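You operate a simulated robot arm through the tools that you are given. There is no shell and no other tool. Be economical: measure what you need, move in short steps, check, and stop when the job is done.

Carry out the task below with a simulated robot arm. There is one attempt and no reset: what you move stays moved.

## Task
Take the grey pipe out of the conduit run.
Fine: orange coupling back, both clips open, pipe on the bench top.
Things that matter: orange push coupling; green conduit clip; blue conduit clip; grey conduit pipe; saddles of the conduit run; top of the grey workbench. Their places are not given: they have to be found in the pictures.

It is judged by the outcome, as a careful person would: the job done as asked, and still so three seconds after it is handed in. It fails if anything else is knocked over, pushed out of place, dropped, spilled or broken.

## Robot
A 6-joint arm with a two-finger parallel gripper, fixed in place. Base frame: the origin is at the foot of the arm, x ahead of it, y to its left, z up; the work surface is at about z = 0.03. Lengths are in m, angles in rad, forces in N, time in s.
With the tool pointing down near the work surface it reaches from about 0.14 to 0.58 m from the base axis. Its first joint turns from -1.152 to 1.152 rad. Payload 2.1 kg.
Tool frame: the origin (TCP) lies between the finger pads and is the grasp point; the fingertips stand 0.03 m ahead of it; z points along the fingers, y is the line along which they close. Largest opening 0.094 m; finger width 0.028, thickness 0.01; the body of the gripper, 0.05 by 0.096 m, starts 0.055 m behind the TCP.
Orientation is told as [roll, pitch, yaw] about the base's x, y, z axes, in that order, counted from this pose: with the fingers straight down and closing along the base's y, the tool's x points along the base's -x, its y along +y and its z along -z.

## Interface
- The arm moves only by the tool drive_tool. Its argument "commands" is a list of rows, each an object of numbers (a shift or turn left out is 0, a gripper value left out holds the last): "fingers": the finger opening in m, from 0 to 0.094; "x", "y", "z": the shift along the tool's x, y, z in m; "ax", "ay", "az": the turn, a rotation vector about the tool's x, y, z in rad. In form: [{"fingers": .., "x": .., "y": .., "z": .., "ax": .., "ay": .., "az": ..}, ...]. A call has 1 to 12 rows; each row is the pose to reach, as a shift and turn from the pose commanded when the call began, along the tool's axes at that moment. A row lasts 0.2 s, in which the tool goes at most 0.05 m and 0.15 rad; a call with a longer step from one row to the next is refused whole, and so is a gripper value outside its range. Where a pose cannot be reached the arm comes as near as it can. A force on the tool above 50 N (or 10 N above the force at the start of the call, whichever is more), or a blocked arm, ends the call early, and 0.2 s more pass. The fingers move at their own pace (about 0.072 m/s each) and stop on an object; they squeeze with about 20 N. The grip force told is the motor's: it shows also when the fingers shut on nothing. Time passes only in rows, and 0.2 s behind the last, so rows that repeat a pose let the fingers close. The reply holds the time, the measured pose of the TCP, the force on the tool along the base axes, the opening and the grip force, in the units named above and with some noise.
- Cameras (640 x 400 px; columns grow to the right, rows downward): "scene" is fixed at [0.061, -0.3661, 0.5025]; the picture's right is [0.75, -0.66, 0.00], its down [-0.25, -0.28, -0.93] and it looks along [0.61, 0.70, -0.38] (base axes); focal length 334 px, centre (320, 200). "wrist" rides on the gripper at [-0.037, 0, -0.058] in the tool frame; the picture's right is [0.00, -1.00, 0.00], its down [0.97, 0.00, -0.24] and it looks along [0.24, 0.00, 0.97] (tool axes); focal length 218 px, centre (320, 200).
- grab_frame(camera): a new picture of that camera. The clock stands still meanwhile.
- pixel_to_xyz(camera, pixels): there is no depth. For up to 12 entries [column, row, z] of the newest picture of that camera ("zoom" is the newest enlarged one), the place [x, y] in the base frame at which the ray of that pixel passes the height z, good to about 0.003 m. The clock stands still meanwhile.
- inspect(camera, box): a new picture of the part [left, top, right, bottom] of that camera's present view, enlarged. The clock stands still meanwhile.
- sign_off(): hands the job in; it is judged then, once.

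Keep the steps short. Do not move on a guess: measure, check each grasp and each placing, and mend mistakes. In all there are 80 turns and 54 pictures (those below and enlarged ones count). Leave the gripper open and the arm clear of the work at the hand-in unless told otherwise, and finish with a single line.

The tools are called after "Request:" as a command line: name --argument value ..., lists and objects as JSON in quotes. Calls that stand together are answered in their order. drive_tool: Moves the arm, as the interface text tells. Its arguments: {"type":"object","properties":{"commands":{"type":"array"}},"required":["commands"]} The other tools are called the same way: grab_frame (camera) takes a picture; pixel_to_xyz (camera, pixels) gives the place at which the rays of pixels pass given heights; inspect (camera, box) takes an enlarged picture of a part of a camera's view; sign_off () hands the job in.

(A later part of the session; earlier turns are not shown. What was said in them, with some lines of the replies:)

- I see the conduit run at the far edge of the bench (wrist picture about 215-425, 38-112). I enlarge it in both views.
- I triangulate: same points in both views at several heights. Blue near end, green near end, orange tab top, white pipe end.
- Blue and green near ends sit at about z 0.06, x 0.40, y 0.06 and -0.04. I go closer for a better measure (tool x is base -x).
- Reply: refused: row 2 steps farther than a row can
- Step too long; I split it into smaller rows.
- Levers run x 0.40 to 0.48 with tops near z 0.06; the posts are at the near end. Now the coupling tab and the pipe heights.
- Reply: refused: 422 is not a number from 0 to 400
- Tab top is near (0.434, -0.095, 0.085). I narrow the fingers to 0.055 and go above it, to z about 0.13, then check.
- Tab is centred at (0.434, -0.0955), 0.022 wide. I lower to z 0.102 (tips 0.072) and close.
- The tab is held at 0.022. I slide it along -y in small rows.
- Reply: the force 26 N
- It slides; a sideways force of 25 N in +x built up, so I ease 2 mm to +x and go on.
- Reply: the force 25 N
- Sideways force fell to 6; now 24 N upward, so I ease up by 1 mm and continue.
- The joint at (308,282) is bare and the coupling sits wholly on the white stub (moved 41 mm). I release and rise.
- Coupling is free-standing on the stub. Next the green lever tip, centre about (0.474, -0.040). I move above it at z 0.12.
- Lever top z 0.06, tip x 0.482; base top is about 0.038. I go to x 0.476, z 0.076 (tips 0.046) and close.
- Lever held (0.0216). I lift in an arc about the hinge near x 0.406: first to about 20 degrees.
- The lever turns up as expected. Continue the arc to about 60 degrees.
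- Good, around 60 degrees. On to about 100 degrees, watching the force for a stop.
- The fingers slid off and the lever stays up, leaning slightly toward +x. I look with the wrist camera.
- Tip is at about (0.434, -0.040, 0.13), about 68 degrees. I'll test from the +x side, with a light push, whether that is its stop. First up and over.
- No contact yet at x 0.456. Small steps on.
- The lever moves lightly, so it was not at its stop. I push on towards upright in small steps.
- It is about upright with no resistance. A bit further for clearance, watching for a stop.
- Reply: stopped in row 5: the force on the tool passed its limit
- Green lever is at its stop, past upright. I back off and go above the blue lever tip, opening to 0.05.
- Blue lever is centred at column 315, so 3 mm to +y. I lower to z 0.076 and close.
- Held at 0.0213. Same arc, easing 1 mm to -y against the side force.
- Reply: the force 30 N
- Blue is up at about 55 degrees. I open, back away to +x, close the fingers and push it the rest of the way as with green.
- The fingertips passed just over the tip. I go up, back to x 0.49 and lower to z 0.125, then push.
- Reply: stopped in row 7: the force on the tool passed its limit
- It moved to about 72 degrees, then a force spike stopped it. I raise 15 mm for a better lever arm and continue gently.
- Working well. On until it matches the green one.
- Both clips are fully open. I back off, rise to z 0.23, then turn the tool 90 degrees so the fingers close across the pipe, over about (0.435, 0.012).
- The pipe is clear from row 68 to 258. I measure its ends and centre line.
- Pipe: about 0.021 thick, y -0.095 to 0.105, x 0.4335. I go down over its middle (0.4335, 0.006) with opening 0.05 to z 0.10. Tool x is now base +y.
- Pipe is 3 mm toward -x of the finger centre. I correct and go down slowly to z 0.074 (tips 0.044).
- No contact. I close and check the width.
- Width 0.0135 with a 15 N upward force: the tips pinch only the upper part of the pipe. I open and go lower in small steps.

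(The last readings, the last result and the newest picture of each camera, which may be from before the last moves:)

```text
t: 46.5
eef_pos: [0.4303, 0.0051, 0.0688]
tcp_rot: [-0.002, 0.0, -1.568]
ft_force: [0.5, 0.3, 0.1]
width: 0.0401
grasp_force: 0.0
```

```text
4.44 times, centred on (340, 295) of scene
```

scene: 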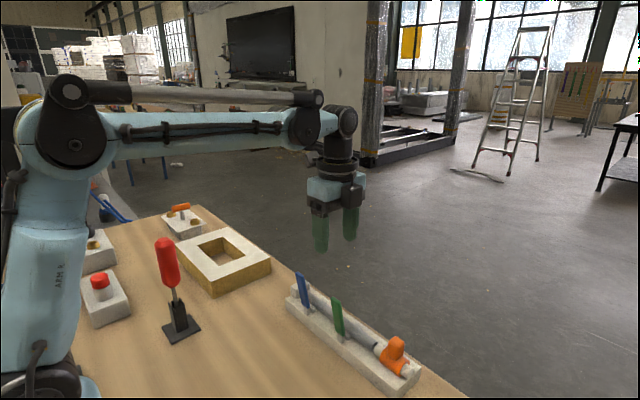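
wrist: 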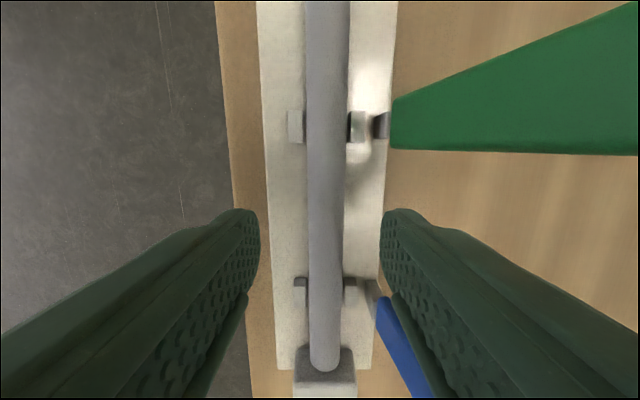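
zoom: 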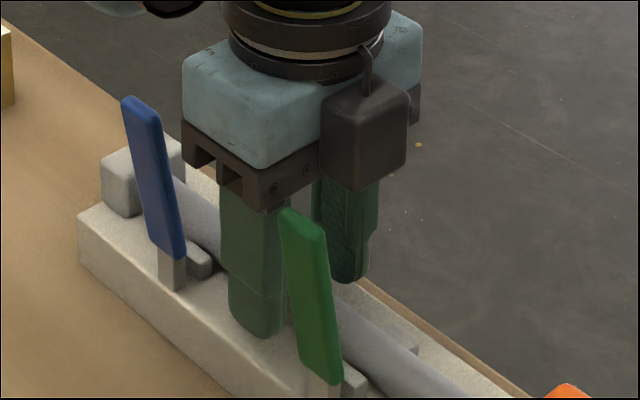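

Still free. Another 3 mm down, then close.

Request:
drive_tool --commands '[{"z": 0.0015, "y": 0.0015}, {"z": 0.003, "y": 0.002}, {"z": 0.003, "y": 0.002}]'

Request:
drive_tool --commands '[{"fingers": 0.0}, {}, {}]'

```text
t: 47.3
eef_pos: [0.4336, 0.0065, 0.0678]
tcp_rot: [-0.002, 0.0, -1.568]
ft_force: [0.8, -0.2, -0.6]
width: 0.0402
grasp_force: 0.0
```

```text
t: 48.1
eef_pos: [0.4323, 0.0059, 0.0656]
tcp_rot: [-0.002, 0.001, -1.57]
ft_force: [-0.7, -0.7, -0.8]
width: 0.0185
grasp_force: 19.9
```

Width 0.0185 and no side forces: full grip. I lift straight up 1.5 cm and look.

Request:
drive_tool --commands '[{"z": -0.003}, {"z": -0.007}, {"z": -0.011}, {"z": -0.015}, {"z": -0.015}]'

Request:
inspect --camera "scene" --box '[270, 220, 430, 370]'

```text
t: 49.3
eef_pos: [0.4326, 0.005, 0.0812]
tcp_rot: [-0.002, 0.001, -1.569]
ft_force: [0.1, 0.0, -2.0]
width: 0.0184
grasp_force: 20.4
```

```text
2.67 times, centred on (350, 295) of scene
```

zoom: 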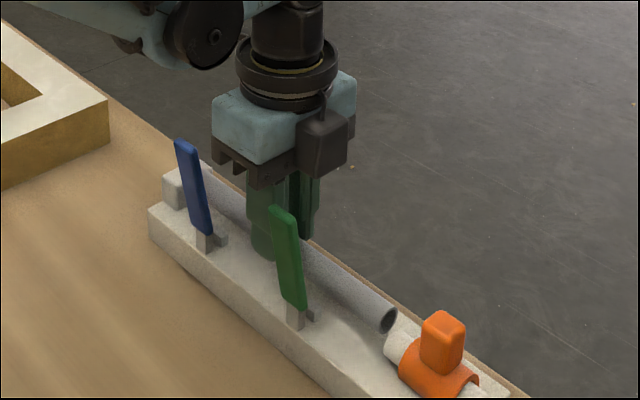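

Pipe is free (weight about 2 N). Before carrying, I check the free bench area in the scene picture: stand base (200,325), frame corners (213,293) and (270,265).

Request:
pixel_to_xyz --camera "scene" --pixels '[[200, 325, 0.03], [178, 343, 0.03], [180, 317, 0.03], [213, 293, 0.03], [270, 268, 0.03], [290, 310, 0.03], [385, 395, 0.03], [128, 320, 0.03]]'

Request:
drive_tool --commands '[{"z": -0.03}, {"z": -0.07}, {"z": -0.11}, {"z": -0.14}, {"z": -0.14}]'

Request:
grab_frame --camera "scene"

```text
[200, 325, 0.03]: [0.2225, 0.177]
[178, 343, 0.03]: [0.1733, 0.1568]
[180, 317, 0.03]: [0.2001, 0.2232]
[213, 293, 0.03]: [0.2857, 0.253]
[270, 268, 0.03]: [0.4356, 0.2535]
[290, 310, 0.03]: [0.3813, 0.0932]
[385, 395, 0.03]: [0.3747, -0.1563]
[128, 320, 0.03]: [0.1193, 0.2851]
```

```text
t: 50.5
eef_pos: [0.4332, 0.0057, 0.223]
tcp_rot: [-0.002, 0.0, -1.57]
ft_force: [-0.5, -0.1, -1.3]
width: 0.0184
grasp_force: 19.9
```

```text
15 pictures are left
```

scene: 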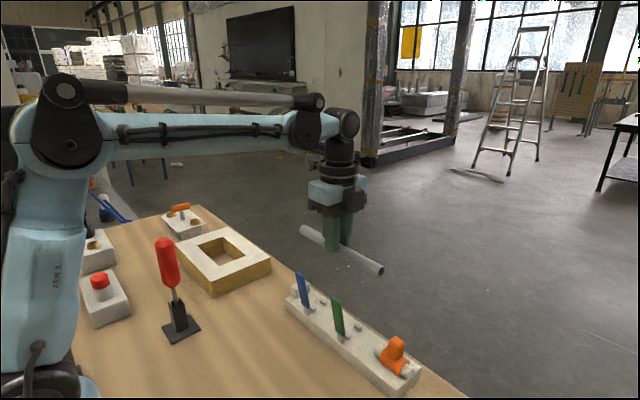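

Area x 0.25-0.37, y -0.15 to 0.15 is free. I carry the pipe to x 0.31, then down to z 0.11.

Request:
drive_tool --commands '[{"y": -0.03}, {"y": -0.06}, {"y": -0.09}, {"y": -0.123}, {"y": -0.123, "z": 0.03}, {"y": -0.123, "z": 0.065}, {"y": -0.123, "z": 0.1}, {"y": -0.123, "z": 0.115}, {"y": -0.123, "z": 0.115}]'

Request:
grab_frame --camera "scene"

```text
t: 52.5
eef_pos: [0.31, 0.0067, 0.105]
tcp_rot: [-0.003, -0.001, -1.57]
ft_force: [0.2, -0.3, -0.3]
width: 0.0183
grasp_force: 20.4
```

```text
14 pictures are left
```

scene: 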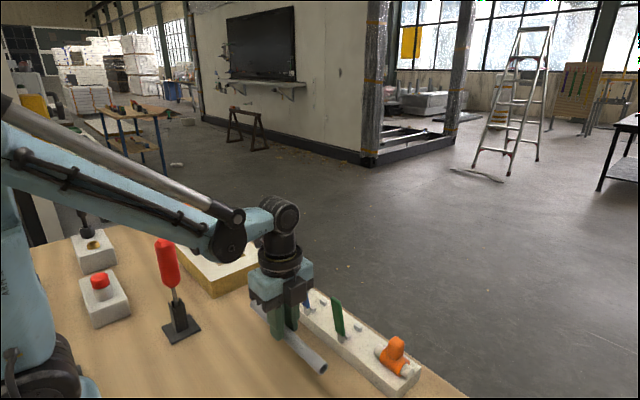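

Clear below. I lower slowly to about z 0.068 and then in mm steps until contact shows.

Request:
drive_tool --commands '[{"z": 0.015}, {"z": 0.028}, {"z": 0.034}, {"z": 0.037}, {"z": 0.037}]'

Request:
drive_tool --commands '[{"z": 0.001}, {"z": 0.002}, {"z": 0.003}, {"z": 0.003}]'

Request:
inspect --camera "scene" --box '[200, 270, 340, 390]'

```text
t: 53.7
eef_pos: [0.3097, 0.0031, 0.0701]
tcp_rot: [-0.003, 0.0, -1.569]
ft_force: [-0.2, -0.8, -1.0]
width: 0.0182
grasp_force: 20.2
```

```text
t: 54.7
eef_pos: [0.3097, 0.0047, 0.0664]
tcp_rot: [-0.002, 0.0, -1.569]
ft_force: [0.0, -0.6, -1.1]
width: 0.0183
grasp_force: 19.5
```

```text
3.33 times, centred on (270, 330) of scene
```

zoom: 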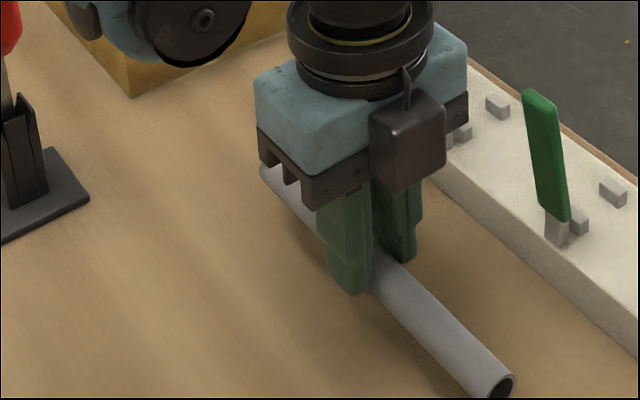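

No contact yet; on in mm steps.

Request:
drive_tool --commands '[{"z": 0.001}, {"z": 0.002}, {"z": 0.003}, {"z": 0.003}]'

```text
t: 55.7
eef_pos: [0.3095, 0.0044, 0.0643]
tcp_rot: [-0.002, -0.001, -1.568]
ft_force: [0.5, -0.2, -0.6]
width: 0.0183
grasp_force: 20.1
```

Request:
drive_tool --commands '[{"z": 0.001}, {"z": 0.002}, {"z": 0.002}]'

Request:
inspect --camera "scene" --box '[200, 270, 340, 390]'

```text
t: 56.5
eef_pos: [0.311, 0.0042, 0.0622]
tcp_rot: [-0.002, 0.0, -1.569]
ft_force: [-0.1, -0.4, -1.1]
width: 0.0182
grasp_force: 19.7
```

```text
3.33 times, centred on (270, 330) of scene
```

zoom: 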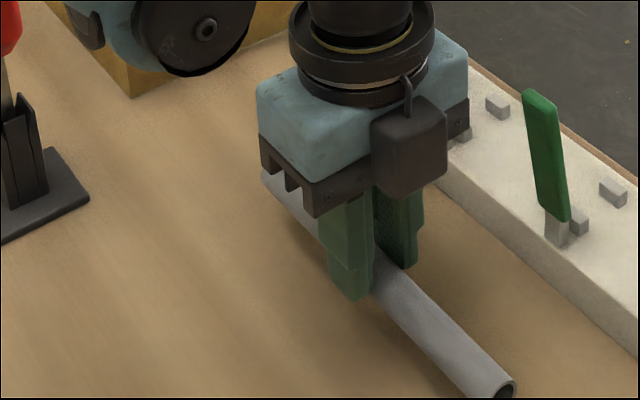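

Still no contact (tips near 0.032). Slowly on, 1 mm per row; the force will tell.

Request:
drive_tool --commands '[{"z": 0.001}, {"z": 0.0015}, {"z": 0.002}, {"z": 0.002}]'

Request:
drive_tool --commands '[{"z": 0.001}, {"z": 0.0015}, {"z": 0.0015}]'

```text
t: 57.5
eef_pos: [0.3095, 0.0066, 0.0605]
tcp_rot: [-0.003, 0.0, -1.568]
ft_force: [-0.4, 0.2, -1.2]
width: 0.0184
grasp_force: 20.1
```

```text
t: 58.3
eef_pos: [0.3103, 0.0061, 0.0582]
tcp_rot: [-0.003, -0.001, -1.567]
ft_force: [0.2, -0.2, -0.5]
width: 0.0183
grasp_force: 20.1
```

Request:
drive_tool --commands '[{"z": 0.001}, {"z": 0.002}, {"z": 0.002}]'

Request:
inspect --camera "scene" --box '[220, 310, 340, 400]'

```text
t: 59.1
eef_pos: [0.3102, 0.0034, 0.0561]
tcp_rot: [-0.001, 0.002, -1.568]
ft_force: [-0.2, 0.1, -0.4]
width: 0.0185
grasp_force: 20.1
```

```text
4.44 times, centred on (280, 355) of scene
```

zoom: 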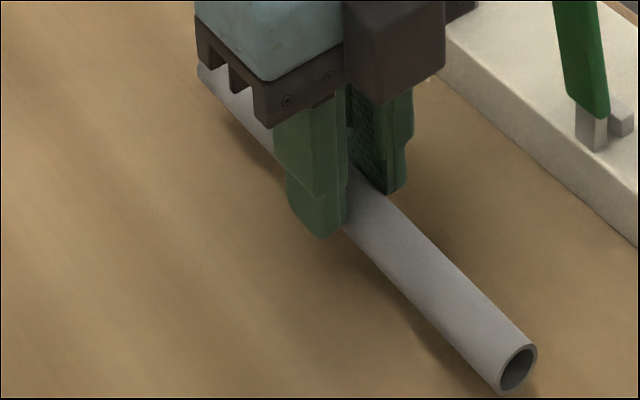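

The pipe still hangs a little above its shadow. On down.

Request:
drive_tool --commands '[{"z": 0.001}, {"z": 0.002}, {"z": 0.003}, {"z": 0.003}]'

Request:
drive_tool --commands '[{"z": 0.001}, {"z": 0.002}, {"z": 0.002}]'

```text
t: 60.1
eef_pos: [0.31, 0.0052, 0.053]
tcp_rot: [-0.001, 0.0, -1.569]
ft_force: [-0.1, 0.7, -0.4]
width: 0.0181
grasp_force: 20.0
```

```text
t: 60.9
eef_pos: [0.3096, 0.0058, 0.0524]
tcp_rot: [-0.003, 0.0, -1.57]
ft_force: [0.5, -0.6, -0.9]
width: 0.0183
grasp_force: 19.8
```

Request:
inspect --camera "scene" --box '[220, 310, 340, 400]'

Request:
drive_tool --commands '[{"z": 0.001}, {"z": 0.002}, {"z": 0.002}]'

```text
4.44 times, centred on (280, 355) of scene
```

zoom: 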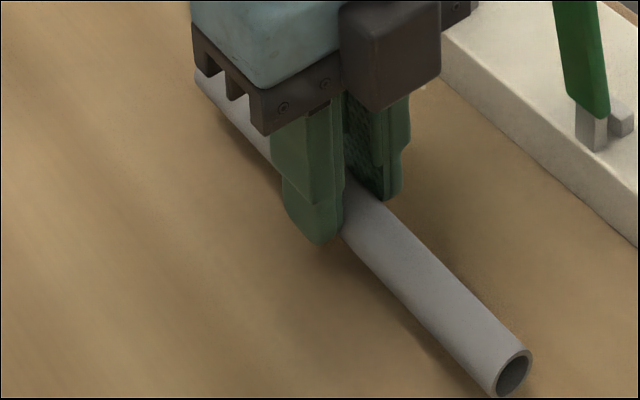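

```text
t: 61.7
eef_pos: [0.3086, 0.0056, 0.0492]
tcp_rot: [-0.002, 0.001, -1.569]
ft_force: [0.4, 0.4, -0.8]
width: 0.0185
grasp_force: 20.2
```

Request:
drive_tool --commands '[{"z": 0.001}, {"z": 0.002}, {"z": 0.003}, {"z": 0.003}]'

Request:
inspect --camera "scene" --box '[220, 310, 340, 400]'

```text
t: 62.7
eef_pos: [0.3097, 0.0058, 0.0467]
tcp_rot: [-0.002, 0.001, -1.568]
ft_force: [0.8, 0.4, 0.3]
width: 0.0182
grasp_force: 19.9
```

```text
4.44 times, centred on (280, 355) of scene
```

zoom: 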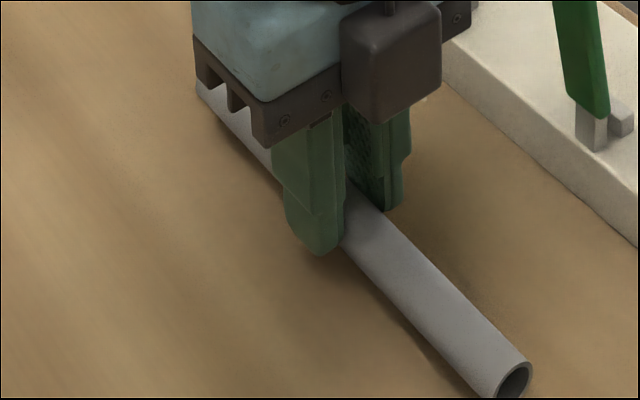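

Nearer; still no contact force. On.

Request:
drive_tool --commands '[{"z": 0.001}, {"z": 0.002}, {"z": 0.002}]'

Request:
drive_tool --commands '[{"z": 0.001}, {"z": 0.002}, {"z": 0.002}]'

Request:
drive_tool --commands '[{"z": 0.001}, {"z": 0.002}, {"z": 0.002}]'

```text
t: 63.5
eef_pos: [0.3094, 0.0064, 0.0464]
tcp_rot: [-0.001, -0.001, -1.57]
ft_force: [0.5, -0.2, -0.2]
width: 0.0182
grasp_force: 19.8
```

```text
t: 64.3
eef_pos: [0.3082, 0.0063, 0.0425]
tcp_rot: [-0.001, -0.001, -1.568]
ft_force: [0.1, -0.8, -0.9]
width: 0.0183
grasp_force: 20.6
```

```text
t: 65.1
eef_pos: [0.3094, 0.0065, 0.0406]
tcp_rot: [-0.004, 0.001, -1.569]
ft_force: [0.3, 0.1, -2.0]
width: 0.0184
grasp_force: 20.2
```

Request:
inspect --camera "scene" --box '[220, 310, 340, 400]'

Request:
grab_frame --camera "wrist"

```text
4.44 times, centred on (280, 355) of scene
```

zoom: 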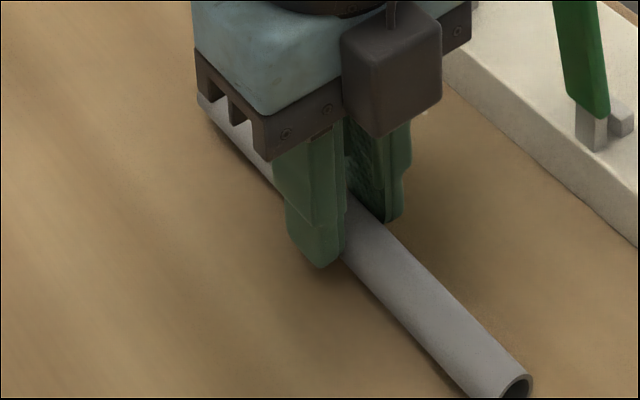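

```text
7 pictures are left
```

wrist: 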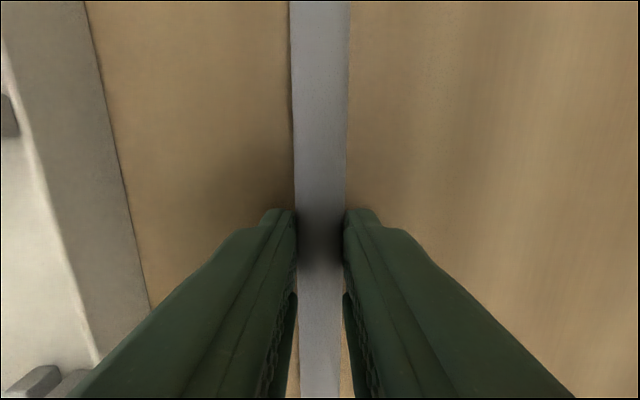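

Almost down by the look of the shadow. The bench is lower than 0.03; I go on in mm steps, trusting force.

Request:
drive_tool --commands '[{"z": 0.001}, {"z": 0.002}, {"z": 0.002}]'

Request:
drive_tool --commands '[{"z": 0.001}, {"z": 0.002}, {"z": 0.002}]'

```text
t: 65.9
eef_pos: [0.3095, 0.005, 0.0376]
tcp_rot: [-0.003, -0.001, -1.568]
ft_force: [0.1, -0.4, -0.7]
width: 0.0182
grasp_force: 19.9
```

```text
t: 66.7
eef_pos: [0.3079, 0.006, 0.0356]
tcp_rot: [-0.003, -0.001, -1.569]
ft_force: [-0.1, -0.4, 14.5]
width: 0.0184
grasp_force: 19.8
```

Contact: 14.5 N at z 0.036. I look closely whether the pipe itself rests.

Request:
inspect --camera "scene" --box '[260, 330, 350, 400]'

```text
5.71 times, centred on (305, 365) of scene
```

zoom: 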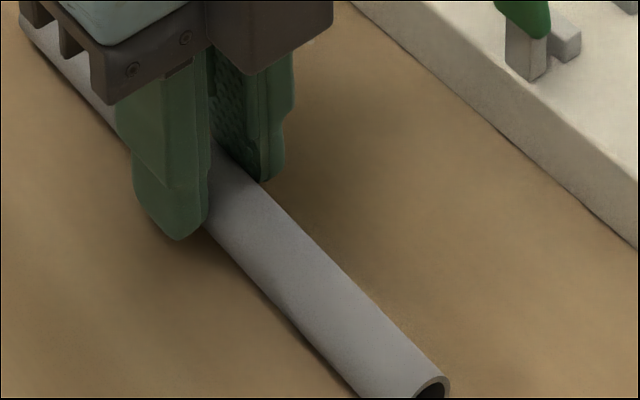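

The contact shadow runs tight along the pipe: it rests. I relieve the press by 1 mm, open a little, wait, then open to 0.05.

Request:
drive_tool --commands '[{"z": -0.0007}, {"z": -0.0007, "fingers": 0.022}, {"z": -0.0007}, {"z": -0.0007, "fingers": 0.05}, {"z": -0.0007}, {"z": -0.0007}]'

Request:
grab_frame --camera "wrist"

```text
t: 68.1
eef_pos: [0.3089, 0.0048, 0.0366]
tcp_rot: [-0.001, 0.001, -1.568]
ft_force: [0.3, 0.2, 0.3]
width: 0.0499
grasp_force: 0.1
```

```text
5 pictures are left
```

wrist: 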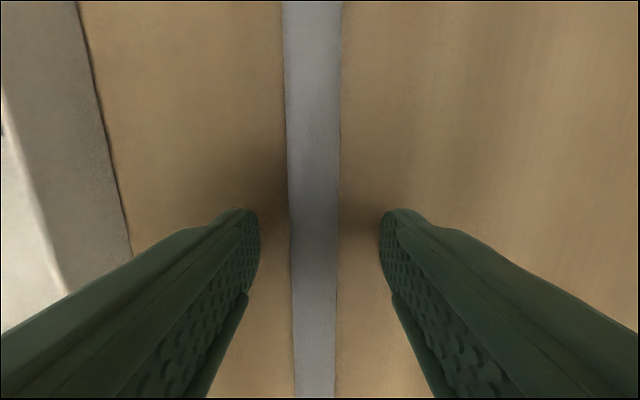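

The pipe lies free between the open fingers. I rise straight up, slowly first.

Request:
drive_tool --commands '[{"z": -0.01}, {"z": -0.025}, {"z": -0.05}, {"z": -0.09}, {"z": -0.13}, {"z": -0.17}, {"z": -0.21}, {"z": -0.23}, {"z": -0.23}]'

Request:
grab_frame --camera "scene"

Request:
grab_frame --camera "wrist"

```text
t: 70.1
eef_pos: [0.3118, 0.0061, 0.2672]
tcp_rot: [-0.001, 0.0, -1.57]
ft_force: [0.3, -0.6, 0.1]
width: 0.05
grasp_force: 0.0
```

```text
4 pictures are left
```

scene: 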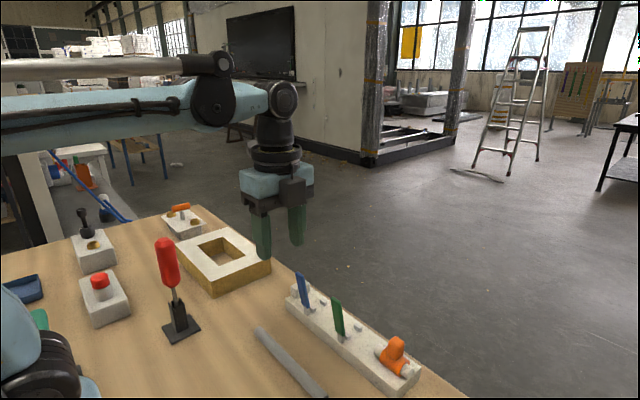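

```text
3 pictures are left
```

wrist: 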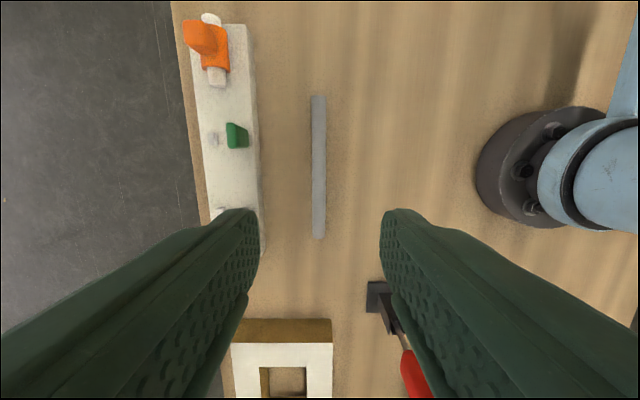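

Everything is as asked; I open the gripper, let a second pass, and check that the pipe does not roll and the coupling stays.

Request:
drive_tool --commands '[{"fingers": 0.094}, {}, {}, {}, {}, {}, {}]'

Request:
inspect --camera "scene" --box '[240, 260, 440, 400]'

```text
t: 71.7
eef_pos: [0.3116, 0.006, 0.2677]
tcp_rot: [-0.002, 0.0, -1.569]
ft_force: [1.0, 0.1, 0.4]
width: 0.0937
grasp_force: 0.1
```

```text
2.86 times, centred on (340, 330) of scene
```

zoom: 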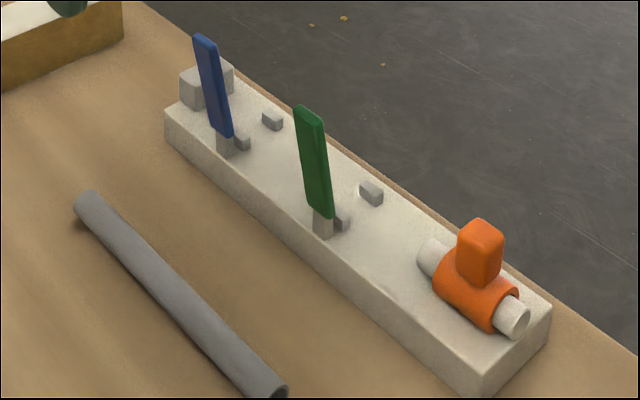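

The coupling is back on the stub, both clips stand open and the pipe lies still on the bench. I hand in.

Request:
sign_off

```text
The job is handed in.
```

The grey pipe is out of the conduit run and lying still on the bench top, with the orange coupling back on its stub, both clips open, and the arm clear with the gripper open.
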